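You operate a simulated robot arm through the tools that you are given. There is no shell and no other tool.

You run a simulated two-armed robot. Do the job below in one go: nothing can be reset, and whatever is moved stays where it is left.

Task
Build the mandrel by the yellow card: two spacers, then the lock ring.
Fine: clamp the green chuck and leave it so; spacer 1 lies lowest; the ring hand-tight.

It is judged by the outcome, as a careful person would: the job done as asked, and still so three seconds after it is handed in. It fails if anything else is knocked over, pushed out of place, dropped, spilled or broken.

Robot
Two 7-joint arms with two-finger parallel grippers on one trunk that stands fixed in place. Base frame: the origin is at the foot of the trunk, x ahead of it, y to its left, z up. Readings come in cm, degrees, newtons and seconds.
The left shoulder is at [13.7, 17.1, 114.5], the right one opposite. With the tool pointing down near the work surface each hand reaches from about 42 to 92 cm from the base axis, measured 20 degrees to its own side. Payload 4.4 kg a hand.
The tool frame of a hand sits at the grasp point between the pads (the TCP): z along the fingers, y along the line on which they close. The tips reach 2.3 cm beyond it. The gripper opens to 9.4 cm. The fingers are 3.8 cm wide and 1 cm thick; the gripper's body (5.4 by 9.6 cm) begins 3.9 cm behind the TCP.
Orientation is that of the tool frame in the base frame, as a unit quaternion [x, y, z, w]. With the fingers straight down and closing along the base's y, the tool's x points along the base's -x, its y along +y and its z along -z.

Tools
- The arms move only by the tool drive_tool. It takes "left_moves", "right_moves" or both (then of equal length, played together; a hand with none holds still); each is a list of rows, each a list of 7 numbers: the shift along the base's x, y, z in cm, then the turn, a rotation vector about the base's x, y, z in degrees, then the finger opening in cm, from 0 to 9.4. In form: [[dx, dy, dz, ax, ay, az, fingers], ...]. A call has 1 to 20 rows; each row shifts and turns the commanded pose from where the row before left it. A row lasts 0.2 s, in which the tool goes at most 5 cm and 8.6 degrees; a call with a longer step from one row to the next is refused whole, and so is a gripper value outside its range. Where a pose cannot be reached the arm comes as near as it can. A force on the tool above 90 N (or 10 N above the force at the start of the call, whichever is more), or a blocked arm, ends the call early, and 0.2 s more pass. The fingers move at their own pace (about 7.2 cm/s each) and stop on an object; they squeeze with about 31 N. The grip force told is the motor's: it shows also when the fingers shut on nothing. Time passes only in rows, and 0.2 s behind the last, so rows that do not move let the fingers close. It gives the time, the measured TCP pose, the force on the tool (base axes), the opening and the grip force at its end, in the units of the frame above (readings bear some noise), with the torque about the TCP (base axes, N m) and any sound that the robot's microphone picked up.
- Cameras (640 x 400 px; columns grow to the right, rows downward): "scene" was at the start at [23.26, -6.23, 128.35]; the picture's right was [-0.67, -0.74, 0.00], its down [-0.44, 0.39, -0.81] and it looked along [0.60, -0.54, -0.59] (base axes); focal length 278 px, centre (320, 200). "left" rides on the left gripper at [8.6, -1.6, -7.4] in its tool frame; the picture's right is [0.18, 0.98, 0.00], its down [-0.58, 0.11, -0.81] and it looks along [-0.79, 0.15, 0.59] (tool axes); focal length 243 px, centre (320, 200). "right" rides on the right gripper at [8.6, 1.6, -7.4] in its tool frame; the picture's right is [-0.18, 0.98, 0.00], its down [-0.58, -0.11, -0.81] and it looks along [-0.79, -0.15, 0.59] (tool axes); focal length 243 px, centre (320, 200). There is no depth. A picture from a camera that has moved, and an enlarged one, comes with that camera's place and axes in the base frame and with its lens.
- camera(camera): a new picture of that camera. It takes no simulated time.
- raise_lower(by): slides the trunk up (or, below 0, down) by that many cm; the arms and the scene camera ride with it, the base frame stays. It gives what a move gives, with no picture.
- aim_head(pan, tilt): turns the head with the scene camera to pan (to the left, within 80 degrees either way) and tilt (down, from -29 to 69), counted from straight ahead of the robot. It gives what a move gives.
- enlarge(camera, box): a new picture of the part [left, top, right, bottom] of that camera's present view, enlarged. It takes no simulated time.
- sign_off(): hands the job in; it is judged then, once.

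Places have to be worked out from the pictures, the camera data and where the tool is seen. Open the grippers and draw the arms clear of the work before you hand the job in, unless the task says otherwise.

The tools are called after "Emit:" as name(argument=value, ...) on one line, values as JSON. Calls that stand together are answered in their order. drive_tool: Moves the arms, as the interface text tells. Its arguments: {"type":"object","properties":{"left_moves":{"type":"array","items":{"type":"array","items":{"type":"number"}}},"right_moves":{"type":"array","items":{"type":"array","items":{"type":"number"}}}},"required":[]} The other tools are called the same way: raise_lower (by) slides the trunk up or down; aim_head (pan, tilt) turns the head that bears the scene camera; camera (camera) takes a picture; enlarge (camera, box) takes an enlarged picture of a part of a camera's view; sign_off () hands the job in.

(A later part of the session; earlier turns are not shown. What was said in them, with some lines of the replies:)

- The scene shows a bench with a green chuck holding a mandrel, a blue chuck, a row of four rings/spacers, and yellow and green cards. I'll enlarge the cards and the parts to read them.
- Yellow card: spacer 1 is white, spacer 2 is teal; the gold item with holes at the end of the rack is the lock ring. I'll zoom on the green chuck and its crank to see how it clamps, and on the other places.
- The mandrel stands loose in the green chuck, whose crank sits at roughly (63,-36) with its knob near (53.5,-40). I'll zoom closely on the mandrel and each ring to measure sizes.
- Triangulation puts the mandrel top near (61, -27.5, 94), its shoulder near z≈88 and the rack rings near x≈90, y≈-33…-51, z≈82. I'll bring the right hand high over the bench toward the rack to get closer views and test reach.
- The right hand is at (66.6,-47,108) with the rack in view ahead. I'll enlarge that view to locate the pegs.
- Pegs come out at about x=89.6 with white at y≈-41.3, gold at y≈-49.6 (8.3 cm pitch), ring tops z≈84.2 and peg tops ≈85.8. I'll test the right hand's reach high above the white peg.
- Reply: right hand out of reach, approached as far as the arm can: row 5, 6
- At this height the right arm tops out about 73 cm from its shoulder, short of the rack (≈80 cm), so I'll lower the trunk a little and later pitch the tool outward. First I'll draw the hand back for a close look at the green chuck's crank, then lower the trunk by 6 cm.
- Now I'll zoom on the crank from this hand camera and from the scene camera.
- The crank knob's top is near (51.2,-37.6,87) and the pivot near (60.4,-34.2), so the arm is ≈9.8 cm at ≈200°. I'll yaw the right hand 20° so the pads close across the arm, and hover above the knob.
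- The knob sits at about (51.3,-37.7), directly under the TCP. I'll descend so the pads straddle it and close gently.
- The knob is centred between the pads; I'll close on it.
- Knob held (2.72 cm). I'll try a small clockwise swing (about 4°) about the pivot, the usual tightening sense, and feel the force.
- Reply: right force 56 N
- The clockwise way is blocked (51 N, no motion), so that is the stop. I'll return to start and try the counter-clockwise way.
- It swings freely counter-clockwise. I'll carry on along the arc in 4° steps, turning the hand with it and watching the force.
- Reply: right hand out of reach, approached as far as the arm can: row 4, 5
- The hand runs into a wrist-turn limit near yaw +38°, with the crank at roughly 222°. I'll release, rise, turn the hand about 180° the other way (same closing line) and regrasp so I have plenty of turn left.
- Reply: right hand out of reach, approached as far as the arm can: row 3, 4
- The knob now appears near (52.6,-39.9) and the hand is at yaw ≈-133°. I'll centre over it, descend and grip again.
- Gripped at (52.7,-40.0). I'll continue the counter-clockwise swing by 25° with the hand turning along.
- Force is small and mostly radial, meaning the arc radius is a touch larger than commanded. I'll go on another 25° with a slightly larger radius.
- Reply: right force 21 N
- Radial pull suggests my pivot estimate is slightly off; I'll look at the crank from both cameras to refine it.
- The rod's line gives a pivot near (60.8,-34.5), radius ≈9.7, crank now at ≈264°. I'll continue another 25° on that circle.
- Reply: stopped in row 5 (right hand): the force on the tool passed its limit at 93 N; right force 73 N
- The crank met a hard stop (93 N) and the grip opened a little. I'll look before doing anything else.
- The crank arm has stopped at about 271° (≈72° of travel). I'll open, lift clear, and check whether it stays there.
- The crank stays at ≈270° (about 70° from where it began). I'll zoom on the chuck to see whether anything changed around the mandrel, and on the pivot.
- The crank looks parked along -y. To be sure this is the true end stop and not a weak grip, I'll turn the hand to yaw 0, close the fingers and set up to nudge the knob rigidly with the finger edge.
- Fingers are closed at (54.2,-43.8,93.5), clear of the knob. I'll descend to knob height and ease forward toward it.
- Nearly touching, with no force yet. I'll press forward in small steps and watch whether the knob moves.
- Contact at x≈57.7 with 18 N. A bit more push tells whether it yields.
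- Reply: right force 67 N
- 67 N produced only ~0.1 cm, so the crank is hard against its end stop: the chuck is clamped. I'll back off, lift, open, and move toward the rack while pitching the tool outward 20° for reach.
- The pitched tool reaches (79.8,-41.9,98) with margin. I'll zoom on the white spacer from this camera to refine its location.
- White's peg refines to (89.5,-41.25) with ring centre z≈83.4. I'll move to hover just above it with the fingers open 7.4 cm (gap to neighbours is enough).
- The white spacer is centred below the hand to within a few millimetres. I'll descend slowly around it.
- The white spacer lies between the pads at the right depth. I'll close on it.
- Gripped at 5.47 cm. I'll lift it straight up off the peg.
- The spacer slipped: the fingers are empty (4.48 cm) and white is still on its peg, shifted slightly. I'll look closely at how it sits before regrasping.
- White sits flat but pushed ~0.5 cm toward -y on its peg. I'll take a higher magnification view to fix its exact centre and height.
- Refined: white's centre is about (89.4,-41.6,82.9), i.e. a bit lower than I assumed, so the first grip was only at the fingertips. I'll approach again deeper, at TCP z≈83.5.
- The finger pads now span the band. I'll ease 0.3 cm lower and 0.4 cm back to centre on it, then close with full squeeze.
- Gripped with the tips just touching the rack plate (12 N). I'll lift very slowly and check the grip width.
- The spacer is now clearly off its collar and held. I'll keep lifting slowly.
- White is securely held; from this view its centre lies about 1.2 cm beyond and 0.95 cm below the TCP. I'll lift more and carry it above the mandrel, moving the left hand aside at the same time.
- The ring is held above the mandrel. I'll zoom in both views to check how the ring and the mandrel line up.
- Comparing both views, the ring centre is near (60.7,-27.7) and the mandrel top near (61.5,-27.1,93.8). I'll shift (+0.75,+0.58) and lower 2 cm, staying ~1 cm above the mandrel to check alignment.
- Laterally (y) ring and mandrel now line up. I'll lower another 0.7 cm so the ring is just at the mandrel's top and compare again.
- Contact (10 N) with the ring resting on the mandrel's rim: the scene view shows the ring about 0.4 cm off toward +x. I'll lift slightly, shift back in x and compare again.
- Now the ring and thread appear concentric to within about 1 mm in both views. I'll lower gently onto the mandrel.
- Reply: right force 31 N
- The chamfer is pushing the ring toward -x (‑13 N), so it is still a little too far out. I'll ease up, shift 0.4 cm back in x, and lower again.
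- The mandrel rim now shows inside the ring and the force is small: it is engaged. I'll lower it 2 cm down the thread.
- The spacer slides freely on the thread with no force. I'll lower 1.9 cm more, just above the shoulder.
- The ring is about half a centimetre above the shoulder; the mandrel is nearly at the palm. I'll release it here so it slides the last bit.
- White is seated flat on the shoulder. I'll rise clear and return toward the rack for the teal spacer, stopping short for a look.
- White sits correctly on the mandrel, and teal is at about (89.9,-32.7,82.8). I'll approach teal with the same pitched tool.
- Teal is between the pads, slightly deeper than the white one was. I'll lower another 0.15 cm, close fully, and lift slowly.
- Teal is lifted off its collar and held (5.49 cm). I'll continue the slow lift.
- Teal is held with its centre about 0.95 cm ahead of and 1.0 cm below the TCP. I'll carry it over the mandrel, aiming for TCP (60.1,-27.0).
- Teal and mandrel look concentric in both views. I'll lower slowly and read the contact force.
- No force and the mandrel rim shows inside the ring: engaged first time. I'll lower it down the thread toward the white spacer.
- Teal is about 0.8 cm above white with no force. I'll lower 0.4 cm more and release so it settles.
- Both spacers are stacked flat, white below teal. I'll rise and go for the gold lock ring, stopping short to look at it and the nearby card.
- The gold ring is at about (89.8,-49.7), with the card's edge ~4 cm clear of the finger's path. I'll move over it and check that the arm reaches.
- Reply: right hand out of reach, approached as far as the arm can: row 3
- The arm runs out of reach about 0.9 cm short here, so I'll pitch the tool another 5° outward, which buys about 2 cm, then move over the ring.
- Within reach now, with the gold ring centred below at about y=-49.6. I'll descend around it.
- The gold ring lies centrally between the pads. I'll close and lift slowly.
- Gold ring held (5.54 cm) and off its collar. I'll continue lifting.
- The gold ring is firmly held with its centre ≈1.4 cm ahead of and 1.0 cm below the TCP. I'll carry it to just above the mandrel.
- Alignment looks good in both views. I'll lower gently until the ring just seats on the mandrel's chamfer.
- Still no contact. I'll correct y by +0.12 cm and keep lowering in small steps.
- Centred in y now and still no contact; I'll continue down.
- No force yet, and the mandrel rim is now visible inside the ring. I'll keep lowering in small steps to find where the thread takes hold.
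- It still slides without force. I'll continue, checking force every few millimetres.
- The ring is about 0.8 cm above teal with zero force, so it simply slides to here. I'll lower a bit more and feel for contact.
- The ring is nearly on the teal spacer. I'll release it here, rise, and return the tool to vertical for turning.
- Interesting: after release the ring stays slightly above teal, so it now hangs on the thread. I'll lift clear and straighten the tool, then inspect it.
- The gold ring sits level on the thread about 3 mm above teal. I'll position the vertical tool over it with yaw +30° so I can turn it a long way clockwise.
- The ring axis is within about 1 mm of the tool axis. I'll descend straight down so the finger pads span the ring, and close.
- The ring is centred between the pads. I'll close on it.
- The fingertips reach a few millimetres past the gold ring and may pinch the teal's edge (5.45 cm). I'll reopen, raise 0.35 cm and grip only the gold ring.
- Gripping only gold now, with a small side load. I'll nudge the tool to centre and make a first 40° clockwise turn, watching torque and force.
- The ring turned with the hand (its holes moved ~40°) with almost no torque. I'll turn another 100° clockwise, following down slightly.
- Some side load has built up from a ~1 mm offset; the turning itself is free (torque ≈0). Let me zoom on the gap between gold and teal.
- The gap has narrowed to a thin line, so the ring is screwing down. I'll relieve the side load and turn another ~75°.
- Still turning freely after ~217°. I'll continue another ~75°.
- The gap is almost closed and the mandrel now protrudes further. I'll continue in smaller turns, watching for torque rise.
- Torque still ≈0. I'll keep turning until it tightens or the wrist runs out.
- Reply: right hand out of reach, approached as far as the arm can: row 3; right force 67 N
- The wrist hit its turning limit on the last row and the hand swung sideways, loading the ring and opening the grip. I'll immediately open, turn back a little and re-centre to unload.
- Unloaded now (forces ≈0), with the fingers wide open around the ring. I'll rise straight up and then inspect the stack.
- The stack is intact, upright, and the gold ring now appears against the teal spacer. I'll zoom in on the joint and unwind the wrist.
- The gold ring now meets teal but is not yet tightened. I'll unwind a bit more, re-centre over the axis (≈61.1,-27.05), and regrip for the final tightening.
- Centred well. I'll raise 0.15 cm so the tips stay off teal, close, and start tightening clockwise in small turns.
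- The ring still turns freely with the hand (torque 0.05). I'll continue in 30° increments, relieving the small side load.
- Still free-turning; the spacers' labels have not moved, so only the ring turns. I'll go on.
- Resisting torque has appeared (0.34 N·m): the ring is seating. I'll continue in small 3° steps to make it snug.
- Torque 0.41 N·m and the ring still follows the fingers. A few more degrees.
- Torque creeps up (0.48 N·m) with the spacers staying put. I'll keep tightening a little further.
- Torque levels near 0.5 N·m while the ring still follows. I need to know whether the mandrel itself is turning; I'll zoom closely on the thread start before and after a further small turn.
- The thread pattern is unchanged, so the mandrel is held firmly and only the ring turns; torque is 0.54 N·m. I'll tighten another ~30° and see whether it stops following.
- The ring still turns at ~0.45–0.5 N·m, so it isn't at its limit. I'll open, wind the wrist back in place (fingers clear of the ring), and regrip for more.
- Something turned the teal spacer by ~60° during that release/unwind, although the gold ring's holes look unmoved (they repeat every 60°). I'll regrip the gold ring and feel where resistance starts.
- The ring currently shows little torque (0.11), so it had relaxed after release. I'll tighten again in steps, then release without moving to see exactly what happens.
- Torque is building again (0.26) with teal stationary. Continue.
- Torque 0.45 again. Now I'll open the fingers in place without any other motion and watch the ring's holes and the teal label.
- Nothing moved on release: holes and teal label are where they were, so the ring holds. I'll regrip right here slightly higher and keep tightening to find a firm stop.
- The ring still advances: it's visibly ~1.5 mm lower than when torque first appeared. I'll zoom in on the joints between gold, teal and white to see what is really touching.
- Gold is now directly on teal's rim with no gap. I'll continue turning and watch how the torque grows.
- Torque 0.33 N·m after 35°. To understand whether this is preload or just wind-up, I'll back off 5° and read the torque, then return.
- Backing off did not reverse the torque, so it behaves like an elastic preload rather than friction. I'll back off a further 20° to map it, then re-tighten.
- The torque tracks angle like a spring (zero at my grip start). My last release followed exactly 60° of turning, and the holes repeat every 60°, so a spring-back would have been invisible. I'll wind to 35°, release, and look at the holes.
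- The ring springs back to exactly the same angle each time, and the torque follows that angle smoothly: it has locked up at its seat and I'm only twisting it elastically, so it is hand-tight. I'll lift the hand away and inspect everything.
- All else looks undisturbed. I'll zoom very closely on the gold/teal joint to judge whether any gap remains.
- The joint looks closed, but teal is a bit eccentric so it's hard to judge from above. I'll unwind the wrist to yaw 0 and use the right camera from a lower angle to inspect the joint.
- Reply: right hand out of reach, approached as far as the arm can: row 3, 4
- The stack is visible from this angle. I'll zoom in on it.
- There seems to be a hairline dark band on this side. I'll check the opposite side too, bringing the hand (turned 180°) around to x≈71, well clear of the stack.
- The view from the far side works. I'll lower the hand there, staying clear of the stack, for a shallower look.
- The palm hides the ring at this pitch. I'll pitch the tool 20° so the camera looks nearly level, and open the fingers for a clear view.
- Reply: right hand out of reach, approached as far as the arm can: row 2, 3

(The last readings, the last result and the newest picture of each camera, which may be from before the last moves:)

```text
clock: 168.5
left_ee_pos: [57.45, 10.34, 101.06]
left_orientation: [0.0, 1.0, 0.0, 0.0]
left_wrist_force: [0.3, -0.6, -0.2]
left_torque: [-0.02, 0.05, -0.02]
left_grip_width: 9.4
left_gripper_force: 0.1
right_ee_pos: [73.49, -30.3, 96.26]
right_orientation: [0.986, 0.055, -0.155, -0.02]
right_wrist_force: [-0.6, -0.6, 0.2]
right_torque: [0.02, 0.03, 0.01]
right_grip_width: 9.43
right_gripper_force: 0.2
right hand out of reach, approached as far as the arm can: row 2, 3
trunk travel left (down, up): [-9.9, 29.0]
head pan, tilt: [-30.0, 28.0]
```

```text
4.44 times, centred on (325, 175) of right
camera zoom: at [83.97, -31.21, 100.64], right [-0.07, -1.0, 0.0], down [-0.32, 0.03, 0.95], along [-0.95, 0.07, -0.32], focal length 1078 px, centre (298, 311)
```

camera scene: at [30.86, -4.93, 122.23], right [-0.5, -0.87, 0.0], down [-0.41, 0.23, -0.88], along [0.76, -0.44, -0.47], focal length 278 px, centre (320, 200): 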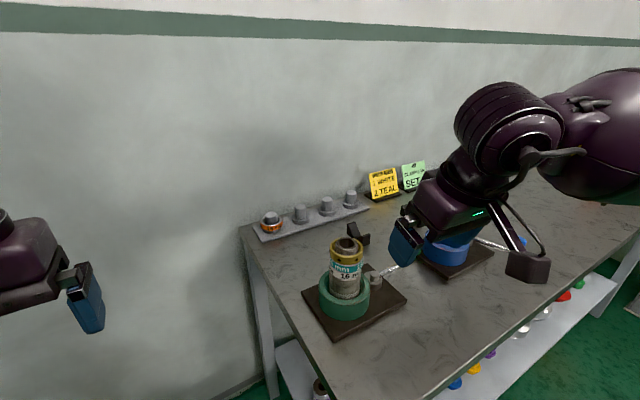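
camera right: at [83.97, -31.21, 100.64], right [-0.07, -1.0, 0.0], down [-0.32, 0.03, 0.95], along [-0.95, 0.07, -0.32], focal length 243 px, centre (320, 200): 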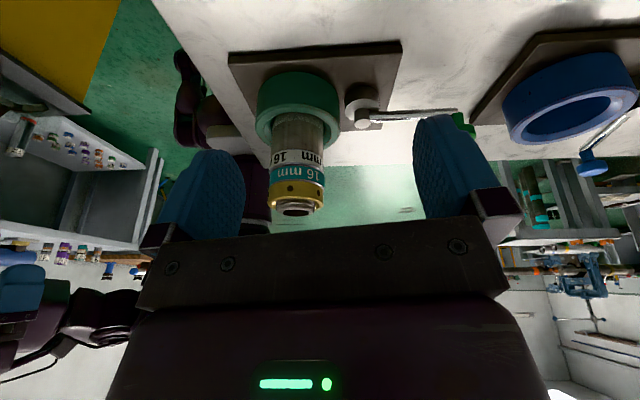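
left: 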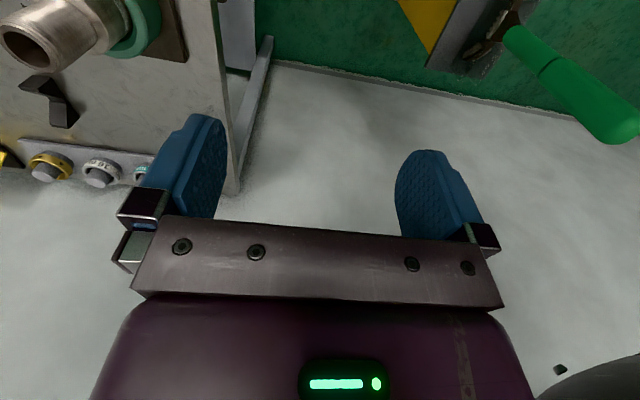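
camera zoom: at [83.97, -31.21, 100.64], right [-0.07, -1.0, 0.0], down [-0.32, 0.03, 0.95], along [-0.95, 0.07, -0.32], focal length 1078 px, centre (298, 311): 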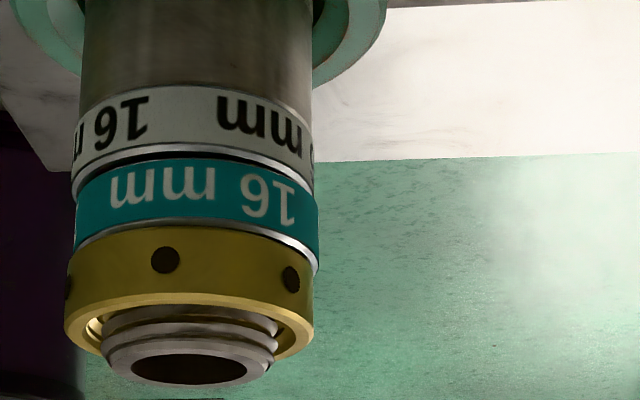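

From this side there's a dark line between white and teal, i.e. teal may be sitting slightly tilted. I'll zoom in further.

Emit:
enlarge(camera="right", box=[290, 145, 330, 185])

Emit:
enlarge(camera="right", box=[325, 145, 365, 185])

Emit:
enlarge(camera="right", box=[260, 140, 310, 190])

```text
10.00 times, centred on (310, 165) of right
camera zoom: at [83.97, -31.21, 100.64], right [-0.07, -1.0, 0.0], down [-0.32, 0.03, 0.95], along [-0.95, 0.07, -0.32], focal length 2426 px, centre (420, 550)
```

zoom: 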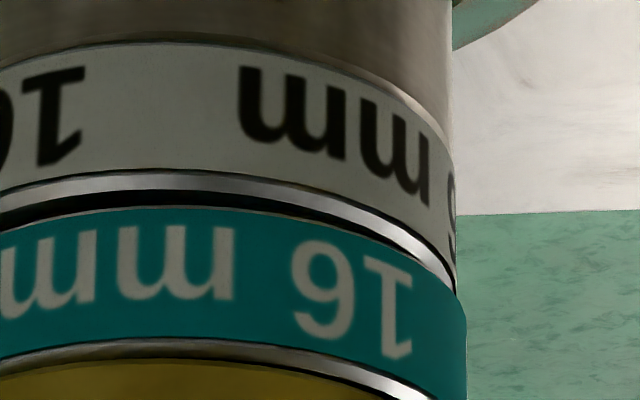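

```text
10.00 times, centred on (345, 165) of right
camera zoom: at [83.97, -31.21, 100.64], right [-0.07, -1.0, 0.0], down [-0.32, 0.03, 0.95], along [-0.95, 0.07, -0.32], focal length 2426 px, centre (70, 550)
```

zoom: 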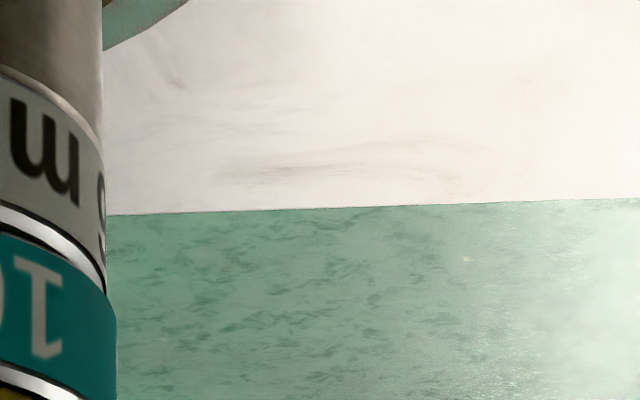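

```text
8.00 times, centred on (285, 165) of right
camera zoom: at [83.97, -31.21, 100.64], right [-0.07, -1.0, 0.0], down [-0.32, 0.03, 0.95], along [-0.95, 0.07, -0.32], focal length 1941 px, centre (600, 480)
```

zoom: 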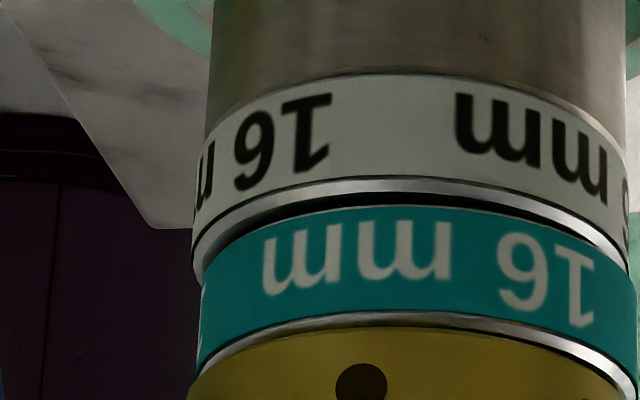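

From both sides the dark slivers match teal's small sideways play (its top face showing), not a gap: gold bears on teal, teal on white, white on the shoulder. I'm satisfied; I'll raise the right hand and retreat, unwinding the wrist.

Emit:
drive_tool(right_moves=[[0.3, 0, 2.5, 0, 0, 0, 9.4], [0, 0, 3, 0, -6, 0, 9.4], [0, 0, 3, 0, -6, 0, 9.4], [0, 0, 3, 0, -6, 0, 9.4], [-1, -1, 1, 0, 0, 8.4, 9.4], [-2, -1.2, 0, 0, 0, 8.4, 9.4], [-2, -1.2, 0, 0, 0, 8.4, 9.4], [-2.5, -1.2, 0, 0, 0, 8.4, 9.4], [-2.5, -1.2, 0, 0, 0, 8.4, 9.4], [-2.5, -1.2, 0, 0, 0, 8.4, 9.4], [-2.5, -1.2, 0, 0, 0, 8.4, 9.4], [-2.5, -1.2, 0, 0, 0, 8.4, 9.4], [-2.5, -1.2, 0, 0, 0, 8.4, 9.4], [-2.5, -1.2, 0, 0, 0, 8.4, 9.4], [-2.5, -1.2, 0, 0, 0, 8.4, 9.4], [-2.5, -1.2, 0, 0, 0, 8.4, 9.4], [-2.5, -1.2, 0, 0, 0, 8.4, 9.4], [-2.5, -1.2, 0, 0, 0, 8.4, 9.4], [0, 0, 0, 0, 0, 8.4, 9.4], [0, 0, 0, 0, 0, 8.4, 9.4]])

Emit:
camera(camera="scene")

Emit:
enlarge(camera="scene", box=[300, 220, 440, 345])

```text
clock: 172.7
left_ee_pos: [57.5, 10.33, 101.0]
left_orientation: [0.0, 1.0, -0.001, -0.001]
left_wrist_force: [-0.4, -0.4, -0.3]
left_torque: [0.0, 0.02, -0.02]
left_grip_width: 9.42
left_gripper_force: 0.0
right_ee_pos: [41.06, -46.93, 108.94]
right_orientation: [0.333, 0.943, -0.009, -0.007]
right_wrist_force: [-0.4, -0.1, 0.4]
right_torque: [-0.02, -0.01, 0.01]
right_grip_width: 9.42
right_gripper_force: 0.1
trunk travel left (down, up): [-9.9, 29.0]
head pan, tilt: [-30.0, 28.0]
```

```text
taken
camera scene: at [30.79, -4.93, 122.27], right [-0.5, -0.87, 0.0], down [-0.41, 0.23, -0.88], along [0.76, -0.44, -0.47], focal length 278 px, centre (320, 200)
```

scene: 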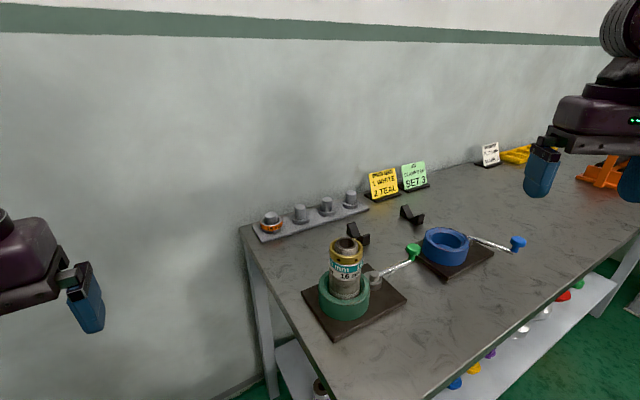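

```text
3.20 times, centred on (370, 282) of scene
camera zoom: at [30.79, -4.93, 122.27], right [-0.5, -0.87, 0.0], down [-0.41, 0.23, -0.88], along [0.76, -0.44, -0.47], focal length 888 px, centre (160, -64)
```

zoom: 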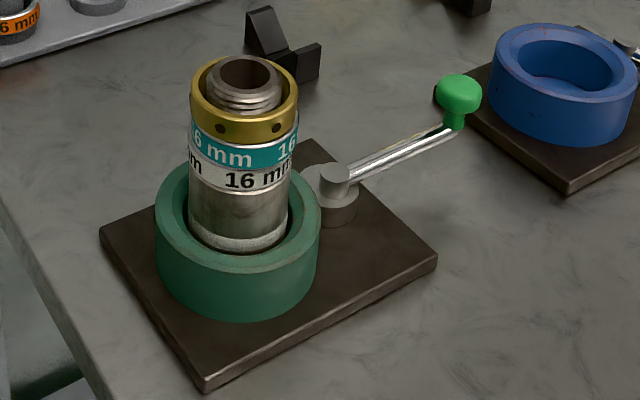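

Everything stands as intended: chuck clamped with the crank at its stop, white lowest, teal above, gold ring seated, all else in place. I'll draw the right hand fully back to its starting spot and take one last look.

Emit:
drive_tool(right_moves=[[-2.2, 0, 1.2, 0, 0, 8, 9.4], [-2.2, 0, 1.2, 0, 0, 8, 9.4], [-2.2, 0, 1.2, 0, 0, 8, 9.4], [0, 0, 0, 0, 0, 8, 9.4], [0, 0, 0, 0, 0, 6, 9.4], [0, 0, 0, 0, 0, 0, 9.4], [0, 0, 0, 0, 0, 0, 9.4], [0, 0, 0, 0, 0, 0, 9.4], [0, 0, 0, 0, 0, 0, 9.4], [0, 0, 0, 0, 0, 0, 9.4]])

Emit:
enlarge(camera="scene", box=[310, 220, 400, 300])

Emit:
camera(camera="scene")

```text
clock: 174.9
left_ee_pos: [57.4, 10.25, 101.19]
left_orientation: [0.0, 1.0, 0.0, 0.0]
left_wrist_force: [-1.0, -0.4, 0.0]
left_torque: [0.01, 0.03, -0.01]
left_grip_width: 9.41
left_gripper_force: 0.0
right_ee_pos: [34.7, -46.96, 112.26]
right_orientation: [0.009, 1.0, -0.011, -0.004]
right_wrist_force: [0.5, -0.1, 0.2]
right_torque: [0.02, 0.01, -0.01]
right_grip_width: 9.39
right_gripper_force: 0.0
trunk travel left (down, up): [-9.9, 29.0]
head pan, tilt: [-30.0, 28.0]
```

```text
5.00 times, centred on (355, 260) of scene
camera zoom: at [30.8, -4.93, 122.26], right [-0.5, -0.87, 0.0], down [-0.41, 0.23, -0.88], along [0.76, -0.44, -0.47], focal length 1388 px, centre (145, -100)
```

zoom: 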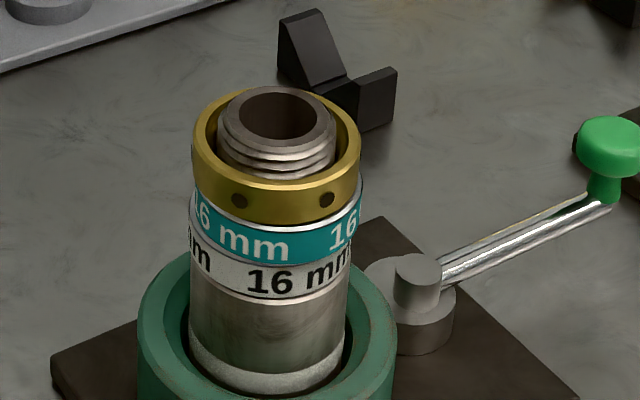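

```text
taken
camera scene: at [30.8, -4.93, 122.26], right [-0.5, -0.87, 0.0], down [-0.41, 0.23, -0.88], along [0.76, -0.44, -0.47], focal length 278 px, centre (320, 200)
```

scene: 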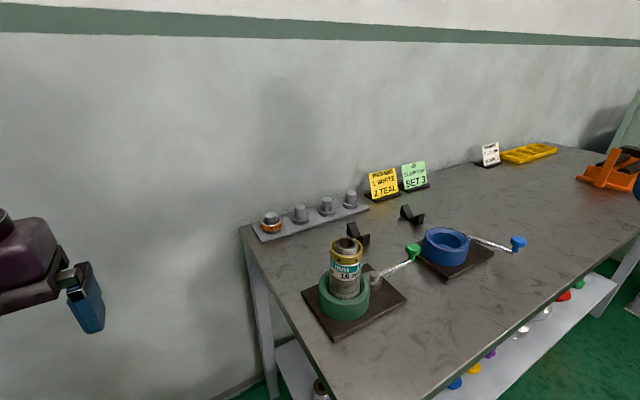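

The stack hasn't moved since I let go of the ring. White is lowest, teal is above it, and the gold ring is seated on teal. The green crank is at its stop, and both hands are open and clear. I'm handing the job in.

Emit:
sign_off()

```text
The job is handed in.
```

I built the mandrel by the yellow card and handed it in. The white spacer is lowest, teal is above it, and the gold lock ring is turned down onto teal.

- **Chuck:** I swung the green crank about 70°, to its hard stop, and left it there. The mandrel did not turn while I tightened the ring.
- **Ring tightness:** The ring screwed down freely until it met teal. From then on, up to about 0.5 N·m from the hand only twisted it, and it sprang back to the same position each time I let go. I took that as hand-tight, but I had no direct reading to confirm it.
- **Hiccups along the way:**
  - The white spacer slipped out of my first grip, but it stayed on its peg.
  - My wrist ran into its turning limit once while I was turning the ring, and the hand pushed sideways on the stack at roughly 60 N. It stayed upright and in place.
  - Teal turned about 60° when I let go of the ring at one point. It now sits a millimetre or two off-centre, within its play on the mandrel.

In the last pictures nothing else on the bench was out of place. Both grippers are open and clear of the work.
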